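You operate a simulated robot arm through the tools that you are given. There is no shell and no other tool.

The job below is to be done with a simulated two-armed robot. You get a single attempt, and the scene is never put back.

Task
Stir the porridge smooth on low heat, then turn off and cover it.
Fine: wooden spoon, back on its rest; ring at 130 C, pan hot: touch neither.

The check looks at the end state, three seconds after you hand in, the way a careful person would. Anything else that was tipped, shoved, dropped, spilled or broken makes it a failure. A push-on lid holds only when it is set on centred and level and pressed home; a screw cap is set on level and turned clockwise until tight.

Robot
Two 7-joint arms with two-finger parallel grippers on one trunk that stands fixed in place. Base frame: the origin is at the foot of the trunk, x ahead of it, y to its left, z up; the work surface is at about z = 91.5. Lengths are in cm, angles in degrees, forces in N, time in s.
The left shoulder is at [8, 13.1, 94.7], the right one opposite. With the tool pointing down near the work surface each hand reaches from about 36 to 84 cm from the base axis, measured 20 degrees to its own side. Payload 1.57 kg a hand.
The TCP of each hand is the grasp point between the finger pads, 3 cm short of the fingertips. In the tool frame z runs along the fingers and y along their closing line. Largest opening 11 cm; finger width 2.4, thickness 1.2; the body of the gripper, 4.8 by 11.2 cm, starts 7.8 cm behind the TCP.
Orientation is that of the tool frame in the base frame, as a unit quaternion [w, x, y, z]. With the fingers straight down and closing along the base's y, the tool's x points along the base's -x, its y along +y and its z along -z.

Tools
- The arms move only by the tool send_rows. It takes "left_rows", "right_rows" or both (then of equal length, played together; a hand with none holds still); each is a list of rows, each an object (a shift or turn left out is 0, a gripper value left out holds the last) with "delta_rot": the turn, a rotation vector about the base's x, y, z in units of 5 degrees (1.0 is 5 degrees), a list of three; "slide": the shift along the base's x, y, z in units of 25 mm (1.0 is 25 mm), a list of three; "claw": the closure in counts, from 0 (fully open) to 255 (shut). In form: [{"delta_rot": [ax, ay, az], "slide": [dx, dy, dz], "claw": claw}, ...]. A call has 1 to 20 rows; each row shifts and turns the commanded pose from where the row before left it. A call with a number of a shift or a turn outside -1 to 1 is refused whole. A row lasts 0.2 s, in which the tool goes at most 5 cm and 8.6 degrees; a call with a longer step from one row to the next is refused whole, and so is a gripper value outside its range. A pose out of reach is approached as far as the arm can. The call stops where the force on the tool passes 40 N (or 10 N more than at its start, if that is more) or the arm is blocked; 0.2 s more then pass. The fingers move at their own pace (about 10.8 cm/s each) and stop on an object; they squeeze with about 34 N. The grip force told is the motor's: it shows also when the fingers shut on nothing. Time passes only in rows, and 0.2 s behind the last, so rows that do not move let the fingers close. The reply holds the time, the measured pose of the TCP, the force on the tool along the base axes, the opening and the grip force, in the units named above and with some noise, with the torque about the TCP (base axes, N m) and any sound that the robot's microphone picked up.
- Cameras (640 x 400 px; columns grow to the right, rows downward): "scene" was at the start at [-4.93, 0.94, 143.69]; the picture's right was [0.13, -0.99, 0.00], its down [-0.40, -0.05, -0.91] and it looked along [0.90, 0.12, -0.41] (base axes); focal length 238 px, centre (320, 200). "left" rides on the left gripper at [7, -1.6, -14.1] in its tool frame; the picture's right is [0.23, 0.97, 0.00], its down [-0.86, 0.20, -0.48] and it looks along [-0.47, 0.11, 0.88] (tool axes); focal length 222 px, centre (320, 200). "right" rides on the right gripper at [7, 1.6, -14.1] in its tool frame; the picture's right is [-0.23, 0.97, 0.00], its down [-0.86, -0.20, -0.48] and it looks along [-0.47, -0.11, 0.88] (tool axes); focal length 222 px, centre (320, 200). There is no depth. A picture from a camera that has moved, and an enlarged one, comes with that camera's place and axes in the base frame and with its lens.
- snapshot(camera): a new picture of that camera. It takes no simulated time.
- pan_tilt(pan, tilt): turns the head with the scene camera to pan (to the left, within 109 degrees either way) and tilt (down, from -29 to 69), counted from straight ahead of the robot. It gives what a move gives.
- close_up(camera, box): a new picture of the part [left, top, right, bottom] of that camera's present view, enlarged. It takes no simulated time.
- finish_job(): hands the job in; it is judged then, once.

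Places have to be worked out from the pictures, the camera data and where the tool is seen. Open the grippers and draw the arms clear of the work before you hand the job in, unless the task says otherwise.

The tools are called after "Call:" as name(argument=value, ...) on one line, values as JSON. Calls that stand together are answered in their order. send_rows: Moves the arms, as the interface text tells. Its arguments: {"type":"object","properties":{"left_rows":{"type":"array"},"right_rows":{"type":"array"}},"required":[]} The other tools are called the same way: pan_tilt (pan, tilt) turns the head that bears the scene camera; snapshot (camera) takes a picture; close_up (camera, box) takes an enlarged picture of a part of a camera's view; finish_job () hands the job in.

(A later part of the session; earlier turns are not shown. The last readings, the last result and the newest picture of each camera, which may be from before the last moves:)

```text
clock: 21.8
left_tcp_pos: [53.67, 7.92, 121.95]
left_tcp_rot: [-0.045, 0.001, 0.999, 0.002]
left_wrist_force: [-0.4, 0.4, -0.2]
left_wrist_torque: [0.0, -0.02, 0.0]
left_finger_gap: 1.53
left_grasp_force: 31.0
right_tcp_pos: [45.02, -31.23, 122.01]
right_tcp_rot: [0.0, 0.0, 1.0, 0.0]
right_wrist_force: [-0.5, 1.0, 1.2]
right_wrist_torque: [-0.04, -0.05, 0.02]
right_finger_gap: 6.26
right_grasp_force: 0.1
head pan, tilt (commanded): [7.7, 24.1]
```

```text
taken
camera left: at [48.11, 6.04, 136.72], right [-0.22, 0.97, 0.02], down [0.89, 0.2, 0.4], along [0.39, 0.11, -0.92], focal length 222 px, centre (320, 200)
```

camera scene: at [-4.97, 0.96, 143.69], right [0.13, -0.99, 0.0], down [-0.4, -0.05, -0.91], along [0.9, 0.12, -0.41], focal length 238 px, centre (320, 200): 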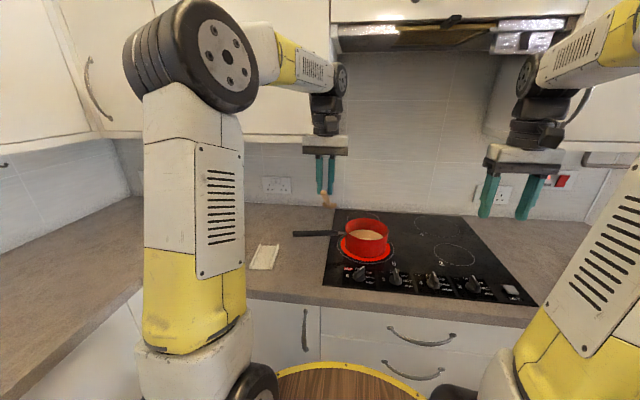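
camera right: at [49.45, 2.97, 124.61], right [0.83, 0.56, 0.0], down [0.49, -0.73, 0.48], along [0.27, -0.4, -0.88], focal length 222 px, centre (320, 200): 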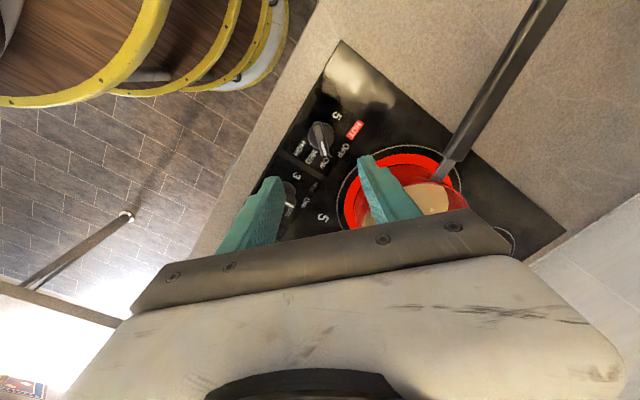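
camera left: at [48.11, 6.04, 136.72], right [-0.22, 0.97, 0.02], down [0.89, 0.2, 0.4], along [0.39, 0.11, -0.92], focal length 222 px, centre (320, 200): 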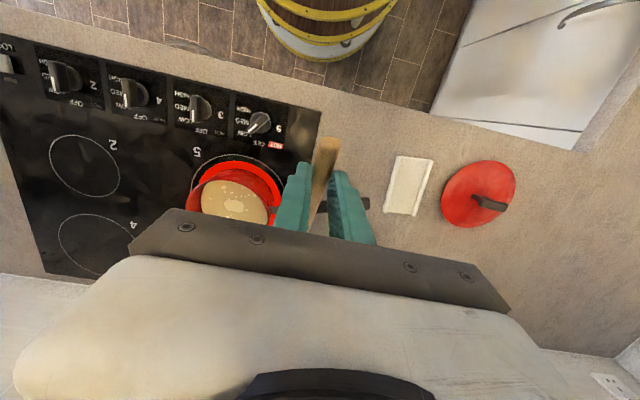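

The hand is now at (53.7, 7.9, 122) with the spoon tipped about 35°. I zoom to confirm the spoon hasn't slipped in the grip.

Call:
close_up(camera="scene", box=[280, 120, 400, 270])

Call:
close_up(camera="right", box=[320, 60, 640, 260])

```text
2.67 times, centred on (340, 195) of scene
camera zoom: at [-4.97, 0.96, 143.69], right [0.13, -0.99, 0.0], down [-0.4, -0.05, -0.91], along [0.9, 0.12, -0.41], focal length 634 px, centre (267, 213)
```

zoom: 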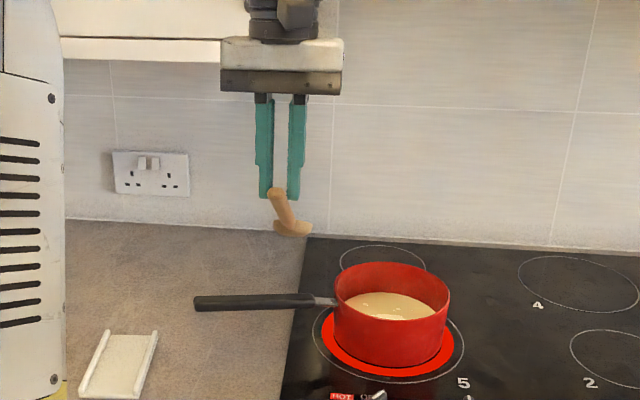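

```text
2.00 times, centred on (480, 160) of right
camera zoom: at [38.0, -29.62, 136.1], right [0.23, 0.97, 0.0], down [0.86, -0.2, 0.48], along [0.47, -0.11, -0.88], focal length 444 px, centre (0, 280)
```

zoom: 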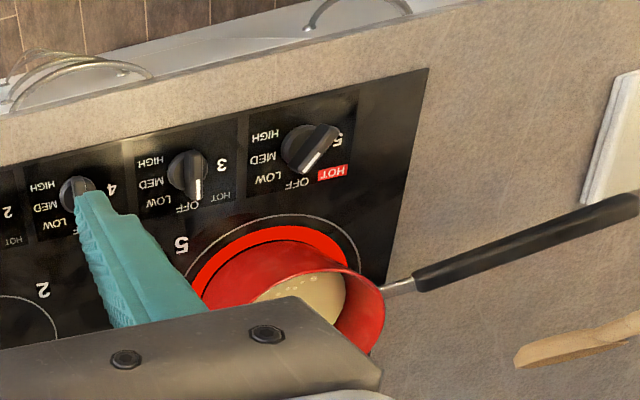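

The spoon is firm in the grip, and its bowl is where I computed it (about 68, 7.9, 109). I move over the pan centre, keeping the bowl tip about 4 cm above the rim.

Call:
send_rows(left_rows=[{"slide": [0.15, -0.9, -0.2]}, {"slide": [0.15, -0.9, -0.2]}, {"slide": [0.15, -0.9, -0.2]}, {"slide": [0.15, -0.9, -0.2]}, {"slide": [0.15, -0.9, -0.3]}, {"slide": [0.15, -0.9, -0.3]}, {"slide": [0, 0, 0]}])

Call:
snapshot(camera="scene")

Call:
snapshot(camera="left")

Call:
snapshot(camera="right")

```text
clock: 23.4
left_tcp_pos: [56.14, -5.86, 118.26]
left_tcp_rot: [-0.044, 0.001, 0.999, 0.002]
left_wrist_force: [1.3, -0.2, 0.2]
left_wrist_torque: [0.0, 0.02, 0.05]
left_finger_gap: 1.55
left_grasp_force: 31.0
right_tcp_pos: [45.22, -31.3, 122.0]
right_tcp_rot: [-0.001, 0.0, 1.0, 0.0]
right_wrist_force: [-0.9, 0.2, 0.1]
right_wrist_torque: [0.0, 0.0, -0.01]
right_finger_gap: 6.26
right_grasp_force: 0.0
head pan, tilt (commanded): [7.7, 24.1]
```

```text
taken
camera scene: at [-4.93, 0.93, 143.69], right [0.13, -0.99, 0.0], down [-0.4, -0.05, -0.91], along [0.9, 0.12, -0.41], focal length 238 px, centre (320, 200)
```

scene: 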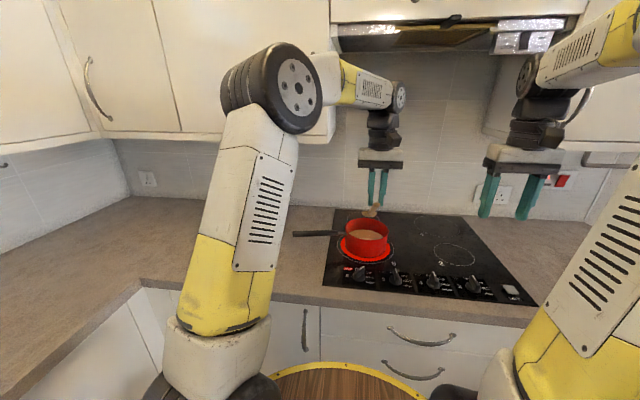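

```text
taken
camera left: at [50.46, -7.72, 133.13], right [-0.22, 0.97, 0.02], down [0.89, 0.2, 0.4], along [0.39, 0.11, -0.92], focal length 222 px, centre (320, 200)
```

left: 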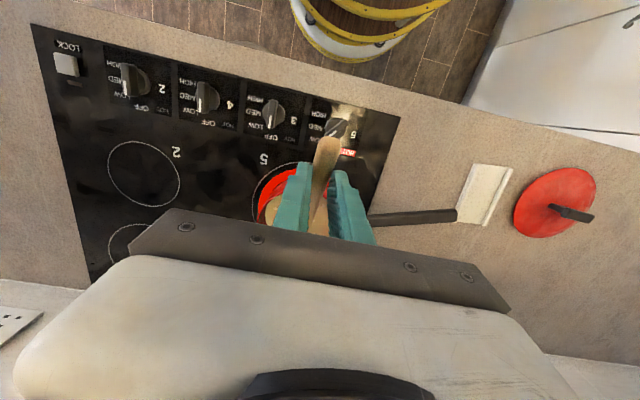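

```text
taken
camera right: at [38.03, -29.65, 136.09], right [0.23, 0.97, 0.0], down [0.86, -0.2, 0.48], along [0.47, -0.11, -0.88], focal length 222 px, centre (320, 200)
```

right: 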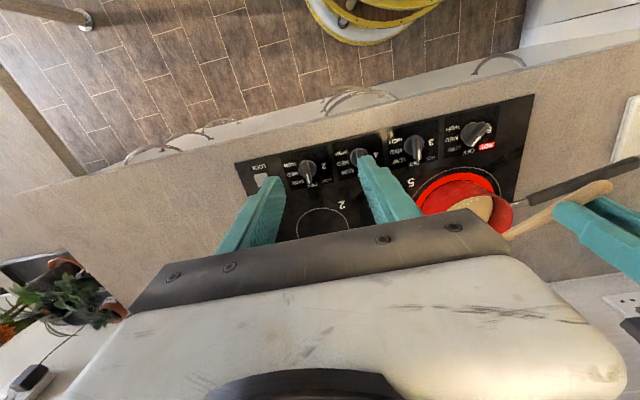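

The spoon bowl is over the pan. I tip it further and lower the tip to near the porridge surface, while turning the right hand's camera toward the pan so I can watch the stirring.

Call:
send_rows(left_rows=[{"slide": [0.25, 0.012, -0.44], "delta_rot": [0, 0.52, 0]}, {"slide": [0.25, 0.012, -0.44], "delta_rot": [0, 0.52, 0]}, {"slide": [0.25, 0.012, -0.44], "delta_rot": [0, 0.52, 0]}, {"slide": [0.25, 0.012, -0.44], "delta_rot": [0, 0.52, 0]}, {"slide": [0.25, 0.012, -0.44], "delta_rot": [0, 0.52, 0]}, {}, {}, {}, {}, {}, {}, {}, {}], right_rows=[{"delta_rot": [0, 0, 0.925]}, {"delta_rot": [0, 0, 0.925]}, {"delta_rot": [0, 0, 0.925]}, {"delta_rot": [0, 0, 0.925]}, {"delta_rot": [0, 0, 0.925]}, {"delta_rot": [0, 0, 0.925]}, {"delta_rot": [0, 0, 0.925]}, {"delta_rot": [0, 0, 0.925]}, {"delta_rot": [0.6, -0.8, 0]}, {"delta_rot": [0.6, -0.8, 0]}, {"delta_rot": [0.6, -0.8, 0]}, {"delta_rot": [0.6, -0.8, 0]}, {"delta_rot": [0.6, -0.8, 0]}])

Call:
snapshot(camera="right")

Call:
close_up(camera="scene", box=[300, 160, 420, 270])

```text
clock: 26.2
left_tcp_pos: [59.34, -5.59, 112.96]
left_tcp_rot: [-0.157, 0.002, 0.988, 0.002]
left_wrist_force: [-0.2, 0.6, 0.3]
left_wrist_torque: [0.01, 0.03, 0.0]
left_finger_gap: 1.54
left_grasp_force: 31.1
right_tcp_pos: [45.05, -31.17, 122.02]
right_tcp_rot: [0.206, -0.31, 0.926, 0.068]
right_wrist_force: [0.4, 0.4, 0.2]
right_wrist_torque: [0.0, 0.03, 0.01]
right_finger_gap: 6.26
right_grasp_force: 0.1
head pan, tilt (commanded): [7.7, 24.1]
```

```text
taken
camera right: at [34.12, -37.34, 131.72], right [-0.42, 0.9, 0.1], down [0.58, 0.19, 0.8], along [0.7, 0.39, -0.6], focal length 222 px, centre (320, 200)
```

right: 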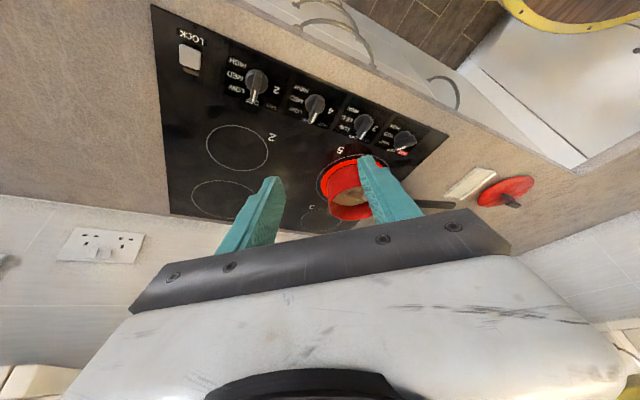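

```text
3.64 times, centred on (360, 215) of scene
camera zoom: at [-4.92, 0.94, 143.69], right [0.13, -0.99, 0.0], down [-0.4, -0.05, -0.91], along [0.9, 0.12, -0.41], focal length 865 px, centre (174, 146)
```

zoom: 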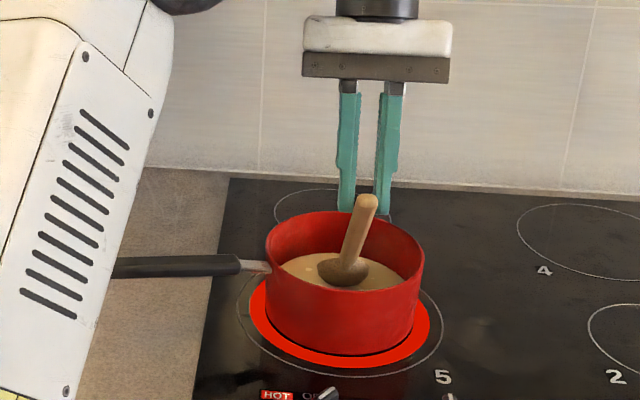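

The bowl is centred over the porridge, about at its surface (z≈97). I lower the spoon by 1.2 cm and check forces, and open and turn the right hand a little for a clear view.

Call:
send_rows(left_rows=[{"slide": [0, 0, -0.16]}, {"slide": [0, 0, -0.16]}, {"slide": [0, 0, -0.16]}, {"slide": [0, 0, 0]}], right_rows=[{"delta_rot": [0, 0, 0.8], "claw": 0}, {"delta_rot": [0, 0, 0.8]}, {"delta_rot": [0, 0, 0.8]}, {}])

Call:
snapshot(camera="right")

Call:
close_up(camera="scene", box=[330, 200, 400, 260])

```text
clock: 27.2
left_tcp_pos: [59.07, -5.48, 111.69]
left_tcp_rot: [-0.157, 0.002, 0.988, 0.002]
left_wrist_force: [0.0, -0.1, -0.3]
left_wrist_torque: [0.02, -0.01, -0.01]
left_finger_gap: 1.54
left_grasp_force: 31.4
right_tcp_pos: [45.09, -31.27, 121.92]
right_tcp_rot: [0.197, -0.405, 0.888, 0.09]
right_wrist_force: [0.2, 1.0, 0.3]
right_wrist_torque: [0.0, -0.02, -0.02]
right_finger_gap: 10.98
right_grasp_force: 0.0
head pan, tilt (commanded): [7.7, 24.1]
```

```text
taken
camera right: at [35.6, -39.51, 131.74], right [-0.6, 0.79, 0.1], down [0.53, 0.3, 0.8], along [0.6, 0.53, -0.6], focal length 222 px, centre (320, 200)
```

right: 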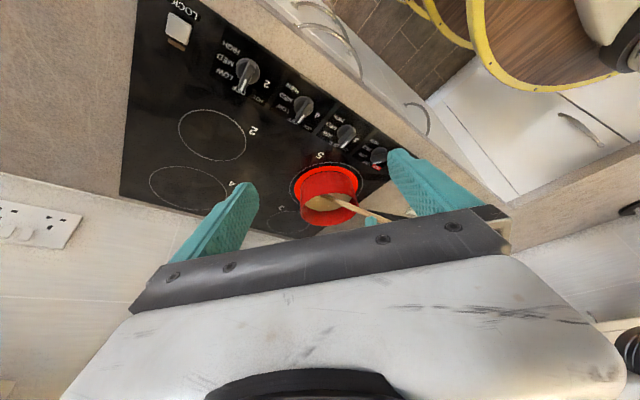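

```text
6.67 times, centred on (365, 230) of scene
camera zoom: at [-4.93, 0.93, 143.69], right [0.13, -0.99, 0.0], down [-0.4, -0.05, -0.91], along [0.9, 0.12, -0.41], focal length 1586 px, centre (20, 0)
```

zoom: 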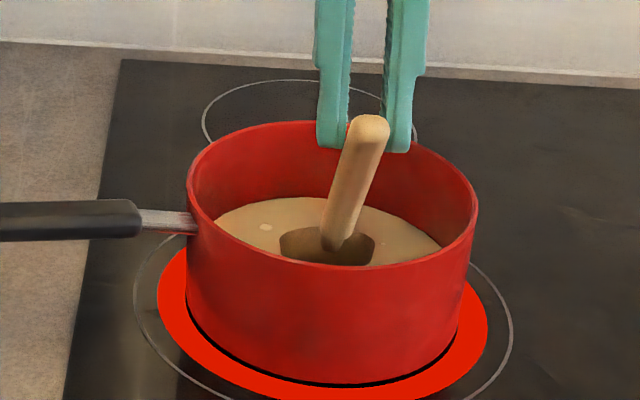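

The lower half of the bowl is now in the porridge and the forces are near zero. I look from the right camera before stirring.

Call:
close_up(camera="right", box=[280, 150, 400, 235])

```text
4.71 times, centred on (340, 192) of right
camera zoom: at [35.6, -39.51, 131.74], right [-0.6, 0.79, 0.1], down [0.53, 0.3, 0.8], along [0.6, 0.53, -0.6], focal length 1045 px, centre (226, 235)
```

zoom: 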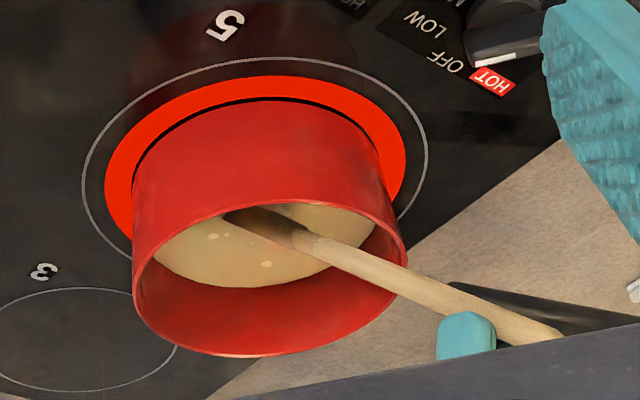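

There is plenty of clearance between the spoon and the rim. I make one gentle stirring circle of radius 2.5 cm about (71, -5.6) and check the forces.

Call:
send_rows(left_rows=[{"slide": [0.12, 0.46, 0]}, {"slide": [0.12, 0.46, 0]}, {"slide": [-0.383, -0.076, 0]}, {"slide": [-0.324, -0.217, 0]}, {"slide": [-0.217, -0.324, 0]}, {"slide": [-0.076, -0.383, 0]}, {"slide": [0.076, -0.383, 0]}, {"slide": [0.217, -0.324, 0]}, {"slide": [0.324, -0.217, 0]}, {"slide": [0.383, -0.076, 0]}, {"slide": [0.383, 0.076, 0]}, {"slide": [0.324, 0.217, 0]}, {"slide": [0.217, 0.324, 0]}, {"slide": [0.076, 0.383, 0]}, {"slide": [-0.076, 0.383, 0]}, {"slide": [-0.217, 0.324, 0]}, {"slide": [-0.324, 0.217, 0]}, {"slide": [-0.383, 0.076, 0]}])

Call:
close_up(camera="right", box=[280, 150, 400, 235])

Call:
close_up(camera="scene", box=[330, 200, 400, 260])

```text
clock: 31.0
left_tcp_pos: [59.8, -3.16, 111.84]
left_tcp_rot: [-0.156, 0.001, 0.988, 0.001]
left_wrist_force: [0.1, 0.5, -0.7]
left_wrist_torque: [0.03, 0.04, 0.02]
left_finger_gap: 1.55
left_grasp_force: 31.2
right_tcp_pos: [45.05, -31.39, 121.82]
right_tcp_rot: [0.197, -0.404, 0.889, 0.089]
right_wrist_force: [-0.2, -0.1, -0.1]
right_wrist_torque: [0.01, 0.04, -0.01]
right_finger_gap: 11.03
right_grasp_force: 0.0
head pan, tilt (commanded): [7.7, 24.1]
```

```text
4.71 times, centred on (340, 192) of right
camera zoom: at [35.59, -39.51, 131.74], right [-0.6, 0.79, 0.1], down [0.53, 0.3, 0.8], along [0.6, 0.53, -0.6], focal length 1045 px, centre (226, 235)
```

zoom: 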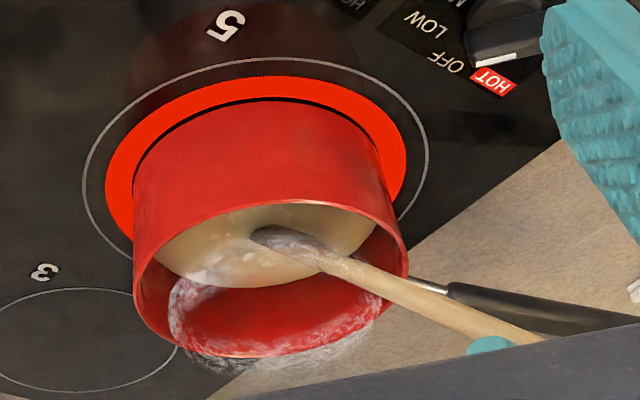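

```text
6.67 times, centred on (365, 230) of scene
camera zoom: at [-4.92, 0.93, 143.69], right [0.13, -0.99, 0.0], down [-0.4, -0.05, -0.91], along [0.9, 0.12, -0.41], focal length 1586 px, centre (20, 0)
```

zoom: 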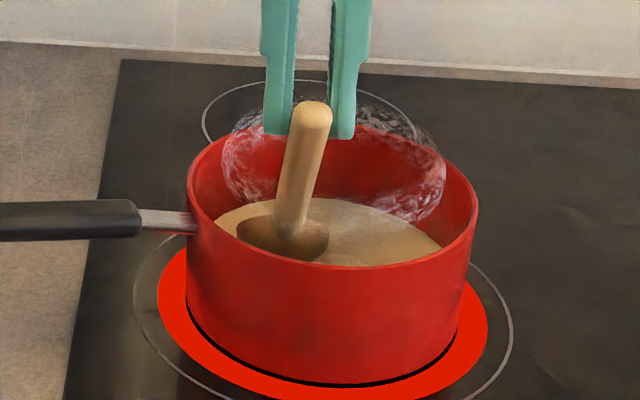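

The circle went without any load, the pan stayed put, and steam shows it's heating. I continue stirring.

Call:
send_rows(left_rows=[{"slide": [-0.383, -0.076, 0]}, {"slide": [-0.324, -0.217, 0]}, {"slide": [-0.217, -0.324, 0]}, {"slide": [-0.076, -0.383, 0]}, {"slide": [0.076, -0.383, 0]}, {"slide": [0.217, -0.324, 0]}, {"slide": [0.324, -0.217, 0]}, {"slide": [0.383, -0.076, 0]}, {"slide": [0.383, 0.076, 0]}, {"slide": [0.324, 0.217, 0]}, {"slide": [0.217, 0.324, 0]}, {"slide": [0.076, 0.383, 0]}, {"slide": [-0.076, 0.383, 0]}, {"slide": [-0.217, 0.324, 0]}, {"slide": [-0.324, 0.217, 0]}, {"slide": [-0.383, 0.076, 0]}, {"slide": [-0.383, -0.076, 0]}, {"slide": [-0.324, -0.217, 0]}, {"slide": [-0.217, -0.324, 0]}, {"slide": [-0.076, -0.383, 0]}])

Call:
close_up(camera="right", box=[280, 150, 400, 235])

Call:
close_up(camera="scene", box=[330, 200, 400, 260])

```text
clock: 35.2
left_tcp_pos: [57.31, -5.58, 111.61]
left_tcp_rot: [-0.156, 0.001, 0.988, 0.002]
left_wrist_force: [-0.2, 0.4, -0.4]
left_wrist_torque: [-0.04, -0.02, -0.01]
left_finger_gap: 1.54
left_grasp_force: 30.8
right_tcp_pos: [45.11, -31.25, 121.94]
right_tcp_rot: [0.198, -0.404, 0.889, 0.089]
right_wrist_force: [-0.1, 1.2, 0.1]
right_wrist_torque: [-0.01, -0.03, 0.02]
right_finger_gap: 10.99
right_grasp_force: 0.1
head pan, tilt (commanded): [7.7, 24.1]
```

```text
4.71 times, centred on (340, 192) of right
camera zoom: at [35.59, -39.49, 131.74], right [-0.6, 0.79, 0.1], down [0.53, 0.3, 0.8], along [0.6, 0.53, -0.6], focal length 1045 px, centre (226, 235)
```

zoom: 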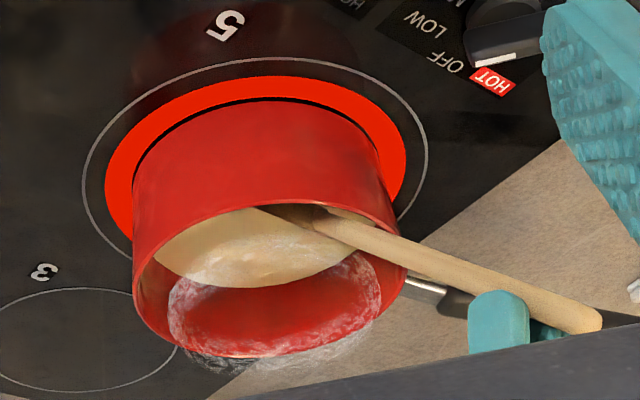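

```text
6.67 times, centred on (365, 230) of scene
camera zoom: at [-4.93, 0.94, 143.69], right [0.13, -0.99, 0.0], down [-0.4, -0.05, -0.91], along [0.9, 0.12, -0.41], focal length 1586 px, centre (20, 0)
```

zoom: 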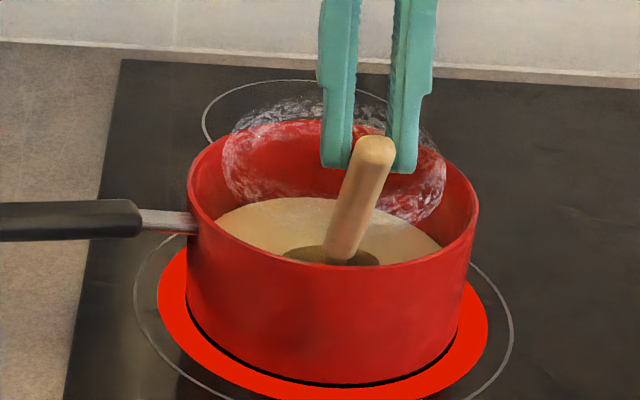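

The porridge already looks smoother and the forces are still nil. I keep going with more circles.

Call:
send_rows(left_rows=[{"slide": [0.076, -0.383, 0]}, {"slide": [0.217, -0.324, 0]}, {"slide": [0.324, -0.217, 0]}, {"slide": [0.383, -0.076, 0]}, {"slide": [0.383, 0.076, 0]}, {"slide": [0.324, 0.217, 0]}, {"slide": [0.217, 0.324, 0]}, {"slide": [0.076, 0.383, 0]}, {"slide": [-0.076, 0.383, 0]}, {"slide": [-0.217, 0.324, 0]}, {"slide": [-0.324, 0.217, 0]}, {"slide": [-0.383, 0.076, 0]}, {"slide": [-0.383, -0.076, 0]}, {"slide": [-0.324, -0.217, 0]}, {"slide": [-0.217, -0.324, 0]}, {"slide": [-0.076, -0.383, 0]}, {"slide": [0.076, -0.383, 0]}, {"slide": [0.217, -0.324, 0]}, {"slide": [0.324, -0.217, 0]}, {"slide": [0.383, -0.076, 0]}])

Call:
send_rows(left_rows=[{"slide": [0.383, 0.076, 0]}, {"slide": [0.324, 0.217, 0]}, {"slide": [0.217, 0.324, 0]}, {"slide": [0.076, 0.383, 0]}, {"slide": [-0.076, 0.383, 0]}, {"slide": [-0.217, 0.324, 0]}, {"slide": [-0.324, 0.217, 0]}, {"slide": [-0.383, 0.076, 0]}, {"slide": [-0.383, -0.076, 0]}, {"slide": [-0.324, -0.217, 0]}, {"slide": [-0.217, -0.324, 0]}, {"slide": [-0.076, -0.383, 0]}, {"slide": [0.076, -0.383, 0]}, {"slide": [0.217, -0.324, 0]}, {"slide": [0.324, -0.217, 0]}, {"slide": [0.383, -0.076, 0]}, {"slide": [0.383, 0.076, 0]}, {"slide": [0.324, 0.217, 0]}, {"slide": [0.217, 0.324, 0]}, {"slide": [0.076, 0.383, 0]}])

Call:
close_up(camera="right", box=[280, 150, 400, 235])

Call:
close_up(camera="scene", box=[330, 200, 400, 260])

```text
clock: 39.4
left_tcp_pos: [59.77, -8.22, 111.72]
left_tcp_rot: [-0.157, 0.001, 0.988, 0.002]
left_wrist_force: [0.6, -0.6, -0.1]
left_wrist_torque: [0.03, -0.03, 0.03]
left_finger_gap: 1.57
left_grasp_force: 31.1
right_tcp_pos: [44.98, -31.19, 122.05]
right_tcp_rot: [0.197, -0.405, 0.888, 0.09]
right_wrist_force: [-1.0, -0.1, -0.3]
right_wrist_torque: [0.02, -0.06, 0.0]
right_finger_gap: 11.02
right_grasp_force: 0.1
head pan, tilt (commanded): [7.7, 24.1]
```

```text
clock: 43.6
left_tcp_pos: [62.25, -5.72, 111.94]
left_tcp_rot: [-0.157, 0.002, 0.988, 0.002]
left_wrist_force: [-0.5, -0.3, -0.2]
left_wrist_torque: [0.02, 0.05, 0.01]
left_finger_gap: 1.57
left_grasp_force: 30.9
right_tcp_pos: [45.1, -31.4, 121.99]
right_tcp_rot: [0.197, -0.406, 0.888, 0.09]
right_wrist_force: [-0.4, -0.2, -0.2]
right_wrist_torque: [0.01, 0.0, 0.02]
right_finger_gap: 11.0
right_grasp_force: 0.1
head pan, tilt (commanded): [7.7, 24.1]
```

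```text
4.71 times, centred on (340, 192) of right
camera zoom: at [35.58, -39.52, 131.74], right [-0.6, 0.79, 0.1], down [0.53, 0.3, 0.8], along [0.6, 0.53, -0.6], focal length 1045 px, centre (226, 235)
```

zoom: 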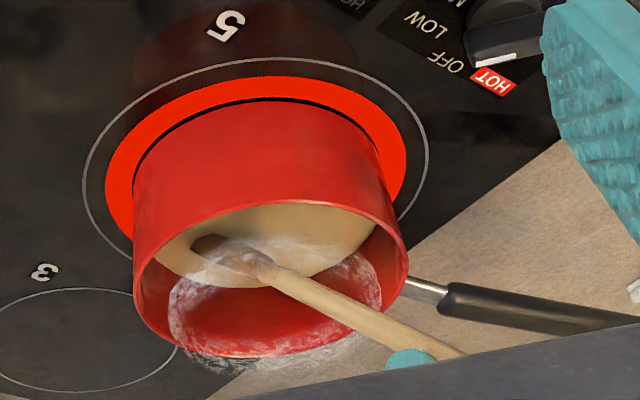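

```text
6.67 times, centred on (365, 230) of scene
camera zoom: at [-4.92, 0.92, 143.69], right [0.13, -0.99, 0.0], down [-0.4, -0.05, -0.91], along [0.9, 0.12, -0.41], focal length 1586 px, centre (20, 0)
```

zoom: 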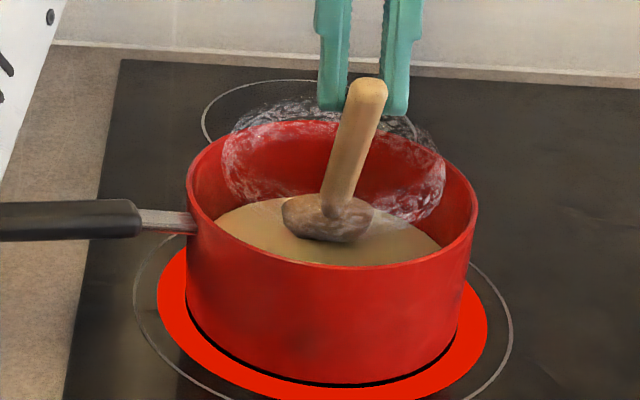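

No lumps are visible now. I do one more pass through the middle plus another outer circle to be thorough.

Call:
send_rows(left_rows=[{"slide": [-0.5, 0, 0]}, {"slide": [-0.146, 0.354, 0]}, {"slide": [-0.354, 0.146, 0]}, {"slide": [-0.354, -0.146, 0]}, {"slide": [-0.146, -0.354, 0]}, {"slide": [0.146, -0.354, 0]}, {"slide": [0.354, -0.146, 0]}, {"slide": [0.354, 0.146, 0]}, {"slide": [0.146, 0.354, 0]}, {"slide": [-0.146, 0.354, 0]}, {"slide": [-0.354, 0.146, 0]}, {"slide": [-0.354, -0.146, 0]}, {"slide": [-0.146, -0.354, 0]}, {"slide": [0.146, -0.354, 0]}, {"slide": [0.354, -0.146, 0]}, {"slide": [0.354, 0.146, 0]}, {"slide": [0.146, 0.354, 0]}, {"slide": [0.5, 0, 0]}])

Call:
send_rows(left_rows=[{"slide": [-0.076, 0.383, 0]}, {"slide": [-0.217, 0.324, 0]}, {"slide": [-0.324, 0.217, 0]}, {"slide": [-0.383, 0.076, 0]}, {"slide": [-0.383, -0.076, 0]}, {"slide": [-0.324, -0.217, 0]}, {"slide": [-0.217, -0.324, 0]}, {"slide": [-0.076, -0.383, 0]}, {"slide": [0.076, -0.383, 0]}, {"slide": [0.217, -0.324, 0]}, {"slide": [0.324, -0.217, 0]}, {"slide": [0.383, -0.076, 0]}, {"slide": [0.383, 0.076, 0]}, {"slide": [0.324, 0.217, 0]}, {"slide": [0.217, 0.324, 0]}, {"slide": [0.076, 0.383, 0]}, {"slide": [-0.5, 0, 0]}, {"slide": [0, 0, 0.4]}, {"slide": [0, 0, 0.4]}, {"slide": [0, 0, 0]}])

Call:
close_up(camera="right", box=[280, 150, 400, 235])

Call:
close_up(camera="scene", box=[330, 200, 400, 260])

```text
clock: 47.4
left_tcp_pos: [62.27, -5.53, 111.96]
left_tcp_rot: [-0.156, 0.002, 0.988, 0.002]
left_wrist_force: [-0.4, -0.7, 0.6]
left_wrist_torque: [0.01, -0.01, 0.02]
left_finger_gap: 1.58
left_grasp_force: 31.3
right_tcp_pos: [45.04, -31.27, 121.92]
right_tcp_rot: [0.197, -0.405, 0.888, 0.09]
right_wrist_force: [-0.9, 0.1, -1.0]
right_wrist_torque: [-0.03, -0.03, -0.02]
right_finger_gap: 10.97
right_grasp_force: 0.0
head pan, tilt (commanded): [7.7, 24.1]
```

```text
clock: 51.6
left_tcp_pos: [61.0, -5.63, 113.91]
left_tcp_rot: [-0.157, 0.001, 0.988, 0.002]
left_wrist_force: [0.1, -0.5, -0.2]
left_wrist_torque: [0.02, 0.01, -0.03]
left_finger_gap: 1.53
left_grasp_force: 31.3
right_tcp_pos: [45.11, -31.37, 121.93]
right_tcp_rot: [0.197, -0.405, 0.888, 0.09]
right_wrist_force: [0.3, -0.2, 0.1]
right_wrist_torque: [-0.05, 0.01, 0.0]
right_finger_gap: 11.0
right_grasp_force: 0.1
head pan, tilt (commanded): [7.7, 24.1]
```

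```text
4.71 times, centred on (340, 192) of right
camera zoom: at [35.59, -39.5, 131.74], right [-0.6, 0.79, 0.1], down [0.53, 0.3, 0.8], along [0.6, 0.53, -0.6], focal length 1045 px, centre (226, 235)
```

zoom: 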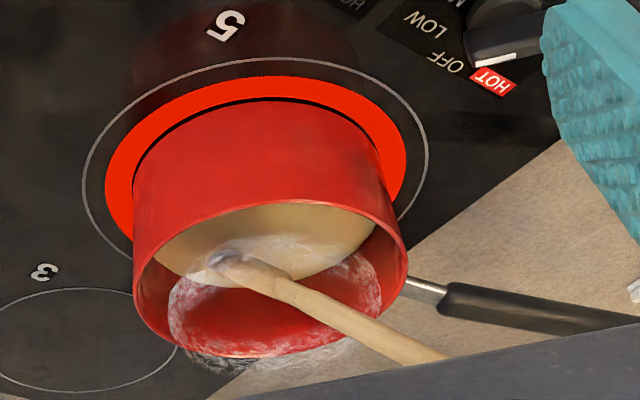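

```text
6.67 times, centred on (365, 230) of scene
camera zoom: at [-4.93, 0.93, 143.69], right [0.13, -0.99, 0.0], down [-0.4, -0.05, -0.91], along [0.9, 0.12, -0.41], focal length 1586 px, centre (20, 0)
```

zoom: 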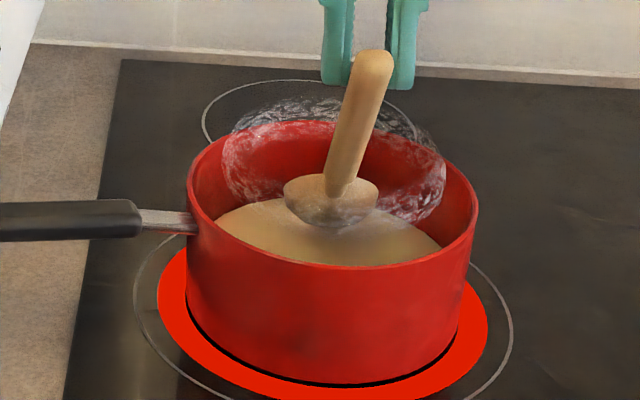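

The porridge is smooth with the spoon lifted above the surface. I let it drain for about a second, then retrace the entry path up and out of the pan and move left.

Call:
send_rows(left_rows=[{}, {}, {}, {}, {}, {"slide": [-0.33, -0.01, 0.3], "delta_rot": [0, -0.433, 0]}, {"slide": [-0.33, -0.01, 0.3], "delta_rot": [0, -0.433, 0]}, {"slide": [-0.33, -0.01, 0.3], "delta_rot": [0, -0.433, 0]}, {"slide": [-0.33, -0.01, 0.3], "delta_rot": [0, -0.433, 0]}, {"slide": [-0.33, -0.01, 0.3], "delta_rot": [0, -0.433, 0]}, {"slide": [-0.33, -0.01, 0.3], "delta_rot": [0, -0.433, 0]}, {"slide": [-0.1, 0, 0.5]}, {"slide": [-0.15, 0.8, 0.2]}, {"slide": [-0.15, 0.95, 0.2]}, {"slide": [-0.15, 0.95, 0.2]}, {"slide": [-0.15, 0.95, 0.2]}, {"slide": [-0.15, 0.95, 0.2]}, {"slide": [-0.15, 0.9, 0.1]}, {}])

Call:
close_up(camera="scene", box=[280, 120, 420, 270])

Call:
close_up(camera="right", box=[280, 150, 400, 235])

```text
clock: 55.6
left_tcp_pos: [53.56, 8.05, 122.16]
left_tcp_rot: [-0.044, 0.001, 0.999, 0.002]
left_wrist_force: [0.8, 0.8, 0.9]
left_wrist_torque: [0.03, 0.0, 0.0]
left_finger_gap: 1.55
left_grasp_force: 30.9
right_tcp_pos: [45.02, -31.35, 121.9]
right_tcp_rot: [0.197, -0.405, 0.888, 0.09]
right_wrist_force: [0.3, -1.1, 0.4]
right_wrist_torque: [-0.02, 0.01, -0.01]
right_finger_gap: 11.03
right_grasp_force: 0.0
head pan, tilt (commanded): [7.7, 24.1]
```

```text
2.67 times, centred on (350, 195) of scene
camera zoom: at [-4.93, 0.93, 143.69], right [0.13, -0.99, 0.0], down [-0.4, -0.05, -0.91], along [0.9, 0.12, -0.41], focal length 634 px, centre (240, 213)
```

zoom: 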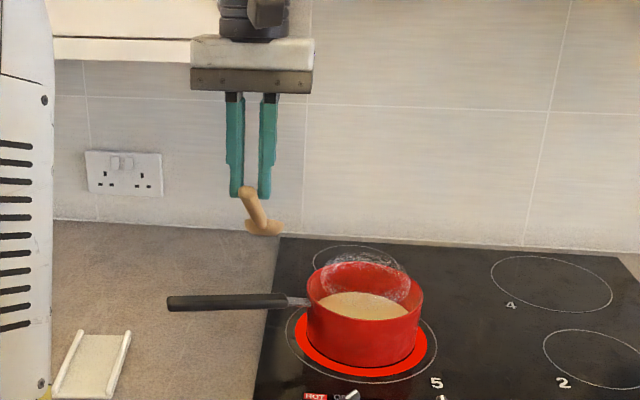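

```text
4.71 times, centred on (340, 192) of right
camera zoom: at [35.58, -39.5, 131.74], right [-0.6, 0.79, 0.1], down [0.53, 0.3, 0.8], along [0.6, 0.53, -0.6], focal length 1045 px, centre (226, 235)
```

zoom: 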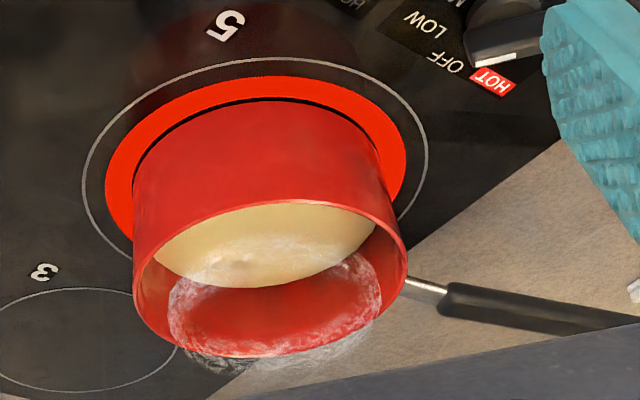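

The spoon is clear of the pan. Before putting it back I check the porridge surface from the left and scene cameras.

Call:
close_up(camera="left", box=[180, 150, 290, 240])

Call:
close_up(camera="scene", box=[340, 205, 395, 255])

Call:
close_up(camera="scene", box=[310, 160, 360, 210])

```text
4.44 times, centred on (235, 195) of left
camera zoom: at [47.97, 6.25, 136.85], right [-0.22, 0.97, 0.02], down [0.89, 0.2, 0.4], along [0.39, 0.11, -0.91], focal length 987 px, centre (698, 222)
```

zoom: 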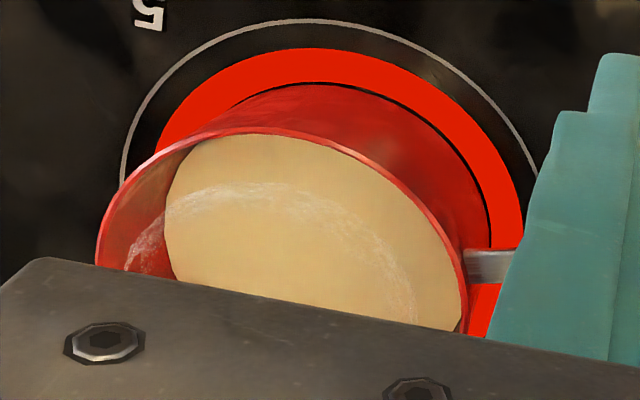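

```text
8.00 times, centred on (368, 230) of scene
camera zoom: at [-4.93, 0.93, 143.69], right [0.13, -0.99, 0.0], down [-0.4, -0.05, -0.91], along [0.9, 0.12, -0.41], focal length 1903 px, centre (-60, -40)
```

zoom: 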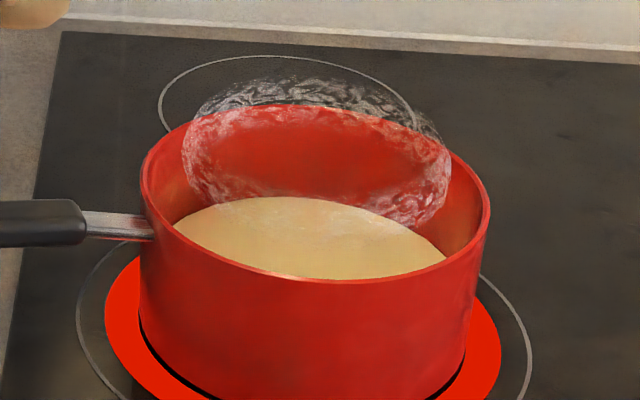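

```text
8.00 times, centred on (335, 185) of scene
camera zoom: at [-4.93, 0.93, 143.69], right [0.13, -0.99, 0.0], down [-0.4, -0.05, -0.91], along [0.9, 0.12, -0.41], focal length 1903 px, centre (200, 320)
```

zoom: 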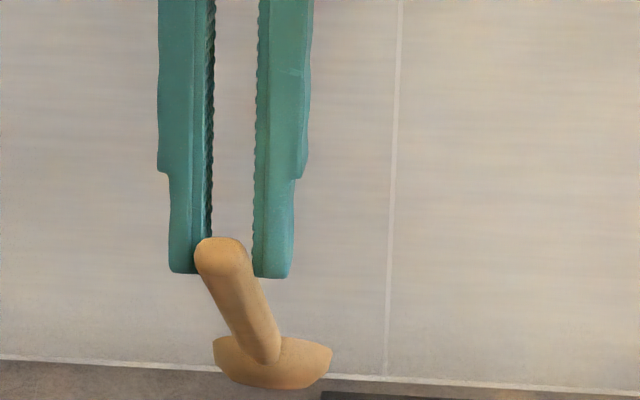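

The surface is fully smooth from every view. I carry the spoon back above its rest, levelling it on the way, while the right hand turns back upright, ready for the knob.

Call:
send_rows(left_rows=[{"slide": [-0.3, 1, 0], "delta_rot": [0, -1, 0]}, {"slide": [-0.3, 1, 0], "delta_rot": [0, -1, 0]}, {"slide": [-0.3, 1, 0], "delta_rot": [0, -1, 0]}, {"slide": [-0.3, 1, 0], "delta_rot": [0, -1, 0]}, {"slide": [-0.3, 1, 0], "delta_rot": [0, -1, 0]}, {"slide": [-0.3, 1, 0], "delta_rot": [0, -1, 0]}, {"slide": [-0.3, 1, 0], "delta_rot": [0, -1, 0]}, {"slide": [-0.04, 0.55, 0], "delta_rot": [0, 0, 0.6]}, {"slide": [-0.04, 0.55, 0], "delta_rot": [0, 0, 0.6]}, {}, {}, {}, {}, {}, {}, {}, {}, {}, {}, {}], right_rows=[{"delta_rot": [0, 0, -0.8]}, {"delta_rot": [0, 0, -0.8]}, {"delta_rot": [0, 0, -0.8]}, {"delta_rot": [-0.6, 0.8, 0]}, {"delta_rot": [-0.6, 0.8, 0]}, {"delta_rot": [-0.6, 0.8, 0]}, {"delta_rot": [-0.6, 0.8, 0]}, {"delta_rot": [-0.6, 0.8, 0]}, {"delta_rot": [0, 0, -1]}, {"delta_rot": [0, 0, -1]}, {"delta_rot": [0, 0, -1]}, {"delta_rot": [0, 0, -1]}, {"delta_rot": [0, 0, -1]}, {"delta_rot": [0, 0, -1]}, {"delta_rot": [0, 0, -1]}, {"delta_rot": [0, 0, -1]}, {"delta_rot": [0, 0, -1]}, {"delta_rot": [0, 0, -1]}, {"delta_rot": [0, 0, -1]}, {"delta_rot": [0, 0, -1]}])

Call:
snapshot(camera="left")

Call:
snapshot(camera="scene")

```text
clock: 59.8
left_tcp_pos: [48.11, 28.13, 122.25]
left_tcp_rot: [0.258, -0.049, 0.965, 0.016]
left_wrist_force: [0.8, -0.1, 0.6]
left_wrist_torque: [0.0, 0.01, 0.0]
left_finger_gap: 1.55
left_grasp_force: 32.0
right_tcp_pos: [45.21, -31.2, 122.09]
right_tcp_rot: [0.0, 0.2, 0.98, 0.0]
right_wrist_force: [0.0, -0.4, 0.7]
right_wrist_torque: [-0.02, 0.0, -0.01]
right_finger_gap: 11.01
right_grasp_force: 0.1
head pan, tilt (commanded): [7.7, 24.1]
```

```text
taken
camera left: at [35.34, 25.08, 131.14], right [-0.3, 0.95, -0.11], down [0.48, 0.25, 0.84], along [0.83, 0.2, -0.53], focal length 222 px, centre (320, 200)
```

left: 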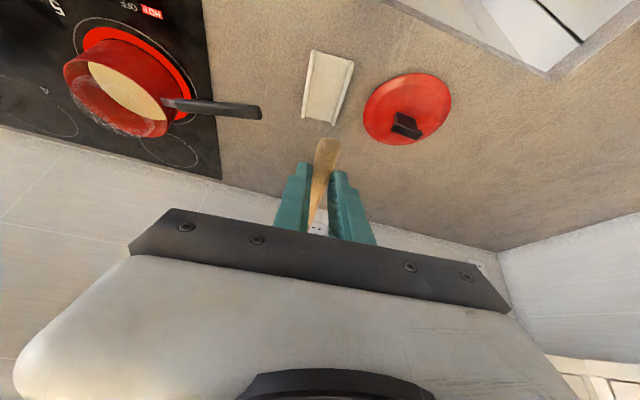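

```text
taken
camera scene: at [-4.94, 0.94, 143.69], right [0.13, -0.99, 0.0], down [-0.4, -0.05, -0.91], along [0.9, 0.12, -0.41], focal length 238 px, centre (320, 200)
```

scene: 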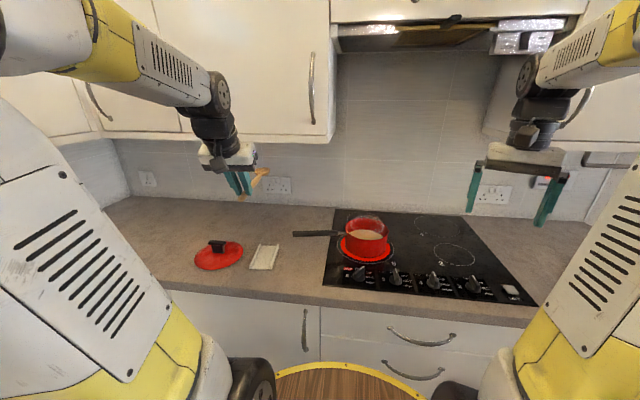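

The spoon is level above the rest. I lower it to just above the rest while the right hand goes over knob 5 at the matching angle.

Call:
send_rows(left_rows=[{"slide": [0, 0.005, -0.74]}, {"slide": [0, 0.005, -0.74]}, {"slide": [0, 0.005, -0.74]}, {"slide": [0, 0.005, -0.74]}, {"slide": [0, 0.005, -0.74]}, {"slide": [0, 0.005, -0.74]}, {"slide": [0, 0.005, -0.74]}, {"slide": [0, 0.005, -0.74]}, {"slide": [0, 0, -0.74]}, {"slide": [0, 0, -0.74]}, {"slide": [0, 0, -0.74]}, {"slide": [0, 0, -0.74]}, {}], right_rows=[{"slide": [0.277, 0.94, -0.1], "delta_rot": [0, 0, -1], "claw": 110}, {"slide": [0.277, 0.94, -0.1], "delta_rot": [0, 0, -1]}, {"slide": [0.277, 0.94, -0.2], "delta_rot": [0, 0, -1]}, {"slide": [0.277, 0.94, -0.4], "delta_rot": [0, 0, -0.9]}, {"slide": [0.277, 0.94, -0.4]}, {"slide": [0.277, 0.94, -0.4]}, {"slide": [0.277, 0.94, -0.4]}, {"slide": [0.277, 0.94, -0.4]}, {"slide": [0.277, 0.94, -0.4]}, {"slide": [0.277, 0.94, -0.4]}, {"slide": [0.277, 0.94, -0.4]}, {"slide": [0.277, 0.94, -0.4]}, {}])

Call:
snapshot(camera="left")

Call:
close_up(camera="scene", box=[215, 210, 305, 290])

Call:
snapshot(camera="right")

```text
clock: 62.6
left_tcp_pos: [48.01, 28.32, 100.06]
left_tcp_rot: [0.258, -0.049, 0.965, 0.015]
left_wrist_force: [0.5, 0.7, -0.5]
left_wrist_torque: [-0.01, -0.02, -0.01]
left_finger_gap: 1.54
left_grasp_force: 31.0
right_tcp_pos: [53.41, -3.06, 112.04]
right_tcp_rot: [0.0, 0.363, 0.932, 0.0]
right_wrist_force: [0.0, 0.0, 0.2]
right_wrist_torque: [-0.01, 0.0, -0.03]
right_finger_gap: 6.24
right_grasp_force: 0.1
head pan, tilt (commanded): [7.7, 24.1]
```

```text
taken
camera left: at [35.22, 25.03, 108.97], right [-0.3, 0.95, -0.11], down [0.48, 0.25, 0.84], along [0.83, 0.2, -0.53], focal length 222 px, centre (320, 200)
```

left: 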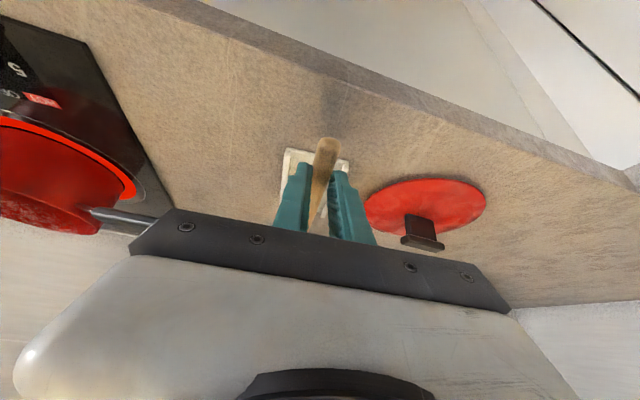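

```text
5.00 times, centred on (260, 250) of scene
camera zoom: at [-4.93, 0.94, 143.69], right [0.13, -0.99, 0.0], down [-0.4, -0.05, -0.91], along [0.9, 0.12, -0.41], focal length 1189 px, centre (620, -50)
```

zoom: 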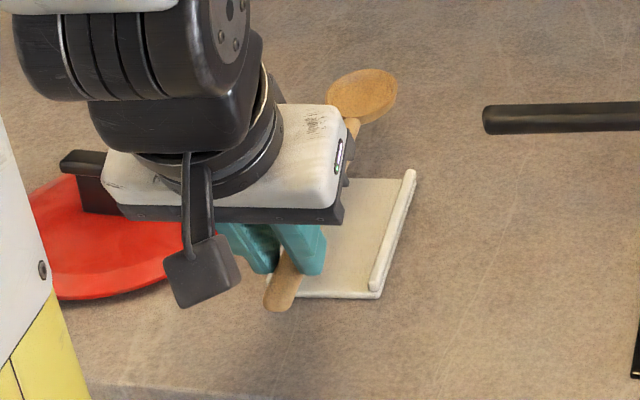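

```text
taken
camera right: at [49.23, 2.85, 126.14], right [0.83, 0.56, 0.0], down [0.5, -0.72, 0.48], along [0.27, -0.4, -0.88], focal length 222 px, centre (320, 200)
```

right: 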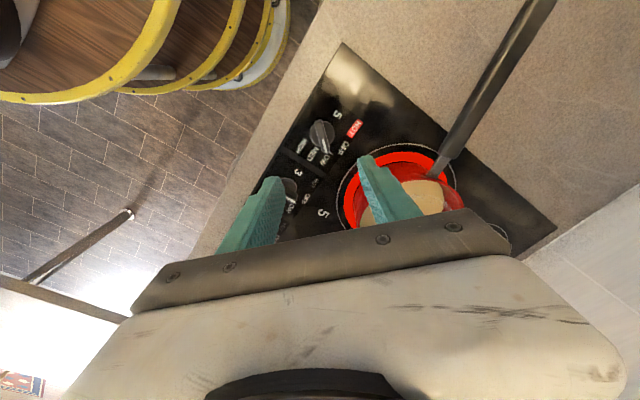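

Both are lined up. I lower the spoon onto its rest and bring the right fingers around the knob bar.

Call:
send_rows(left_rows=[{"slide": [0, 0, -0.5]}, {"slide": [0, 0, -0.5]}, {"slide": [0, 0, -0.3]}, {"slide": [0, 0, -0.25]}, {"slide": [0, 0, -0.2]}, {"slide": [0, 0, -0.15]}, {"slide": [0, 0, -0.05]}, {}], right_rows=[{"slide": [0.02, 0, -1]}, {"slide": [0.02, 0, -1]}, {"slide": [0, 0, -1]}, {"slide": [0, 0, -1]}, {"slide": [0, 0, -1]}, {"slide": [0, 0, -0.8]}, {"slide": [0, 0, -0.5]}, {}])

Call:
close_up(camera="scene", box=[215, 210, 305, 290])

Call:
close_up(camera="left", box=[220, 70, 420, 250])

Call:
close_up(camera="right", box=[230, 80, 430, 225])

```text
clock: 64.4
left_tcp_pos: [48.11, 28.36, 95.18]
left_tcp_rot: [0.258, -0.051, 0.965, 0.015]
left_wrist_force: [-0.5, 0.6, -0.3]
left_wrist_torque: [0.01, -0.02, -0.03]
left_finger_gap: 1.54
left_grasp_force: 30.9
right_tcp_pos: [53.4, -3.18, 96.13]
right_tcp_rot: [0.0, 0.362, 0.932, -0.001]
right_wrist_force: [-0.5, -0.2, -0.8]
right_wrist_torque: [0.02, 0.01, -0.01]
right_finger_gap: 6.27
right_grasp_force: 0.0
head pan, tilt (commanded): [7.7, 24.1]
```

```text
5.00 times, centred on (260, 250) of scene
camera zoom: at [-4.93, 0.94, 143.69], right [0.13, -0.99, 0.0], down [-0.4, -0.05, -0.91], along [0.9, 0.12, -0.41], focal length 1189 px, centre (620, -50)
```

zoom: 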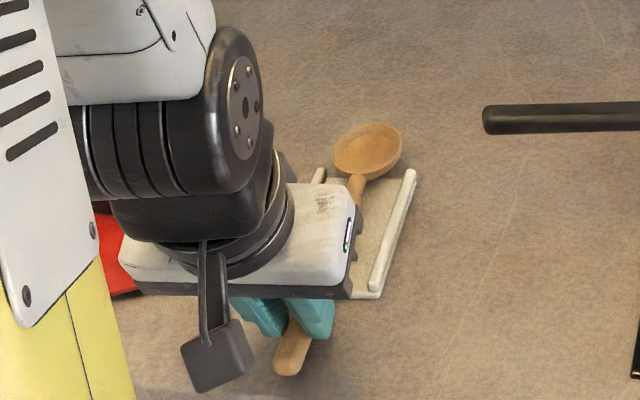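

```text
2.22 times, centred on (320, 160) of left
camera zoom: at [35.37, 25.1, 104.04], right [-0.3, 0.95, -0.11], down [0.48, 0.25, 0.84], along [0.83, 0.2, -0.53], focal length 494 px, centre (320, 289)
```

zoom: 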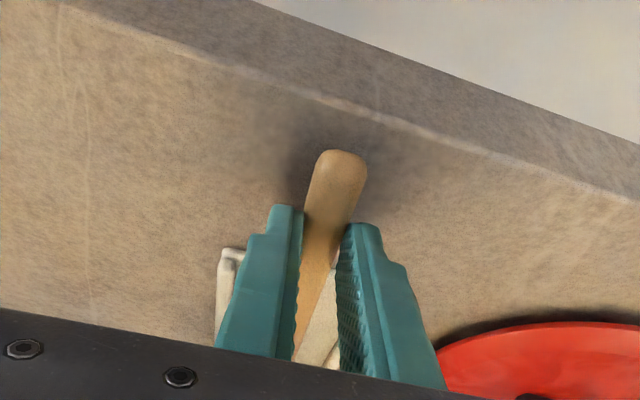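

```text
2.76 times, centred on (330, 152) of right
camera zoom: at [49.19, 2.78, 110.19], right [0.83, 0.56, 0.0], down [0.5, -0.73, 0.48], along [0.27, -0.4, -0.88], focal length 613 px, centre (292, 331)
```

zoom: 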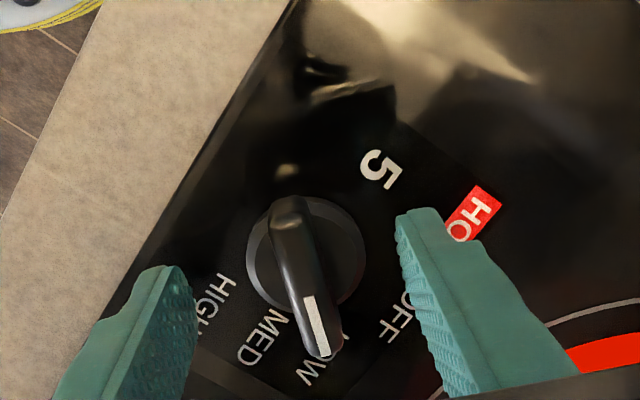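

The spoon is back within about 1 mm of its original pose. I lower it that last millimetre and release it, while the right hand closes on the knob.

Call:
send_rows(left_rows=[{"slide": [0, 0, -0.04]}, {}, {"claw": 235}, {"claw": 215}, {"claw": 190}, {"claw": 160}, {"claw": 130}, {}], right_rows=[{"slide": [0.02, 0.03, 0]}, {"claw": 160}, {"claw": 200}, {"claw": 235}, {"claw": 255}, {}, {}, {}])

Call:
close_up(camera="scene", box=[215, 210, 305, 290])

Call:
close_up(camera="left", box=[220, 70, 420, 250])

```text
clock: 66.2
left_tcp_pos: [48.14, 28.24, 95.19]
left_tcp_rot: [0.259, -0.05, 0.965, 0.015]
left_wrist_force: [0.0, 1.0, -0.3]
left_wrist_torque: [0.01, -0.02, -0.01]
left_finger_gap: 5.36
left_grasp_force: 0.1
right_tcp_pos: [53.58, -2.76, 96.18]
right_tcp_rot: [0.0, 0.362, 0.932, 0.001]
right_wrist_force: [19.0, 15.4, -1.0]
right_wrist_torque: [-0.03, -0.34, 0.03]
right_finger_gap: 1.16
right_grasp_force: 28.7
head pan, tilt (commanded): [7.7, 24.1]
```

```text
5.00 times, centred on (260, 250) of scene
camera zoom: at [-4.85, 1.02, 143.69], right [0.13, -0.99, 0.0], down [-0.4, -0.06, -0.91], along [0.9, 0.12, -0.41], focal length 1189 px, centre (620, -50)
```

zoom: 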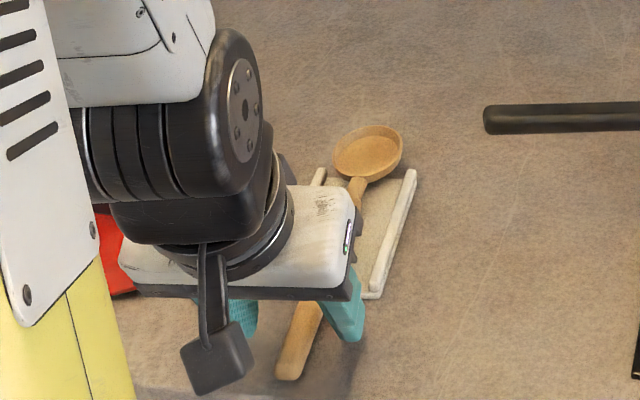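

```text
2.22 times, centred on (320, 160) of left
camera zoom: at [35.37, 25.16, 103.92], right [-0.3, 0.95, -0.11], down [0.48, 0.25, 0.84], along [0.83, 0.2, -0.53], focal length 494 px, centre (320, 289)
```

zoom: 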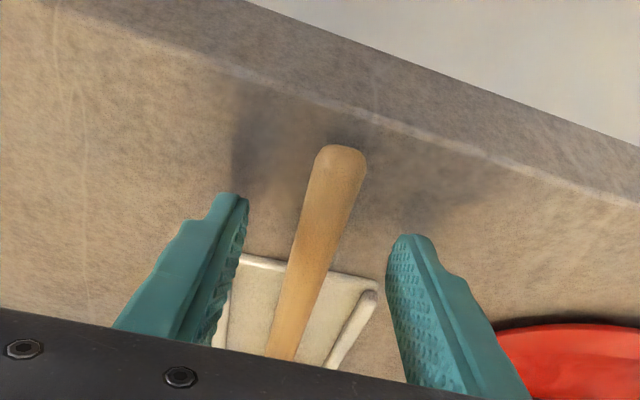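

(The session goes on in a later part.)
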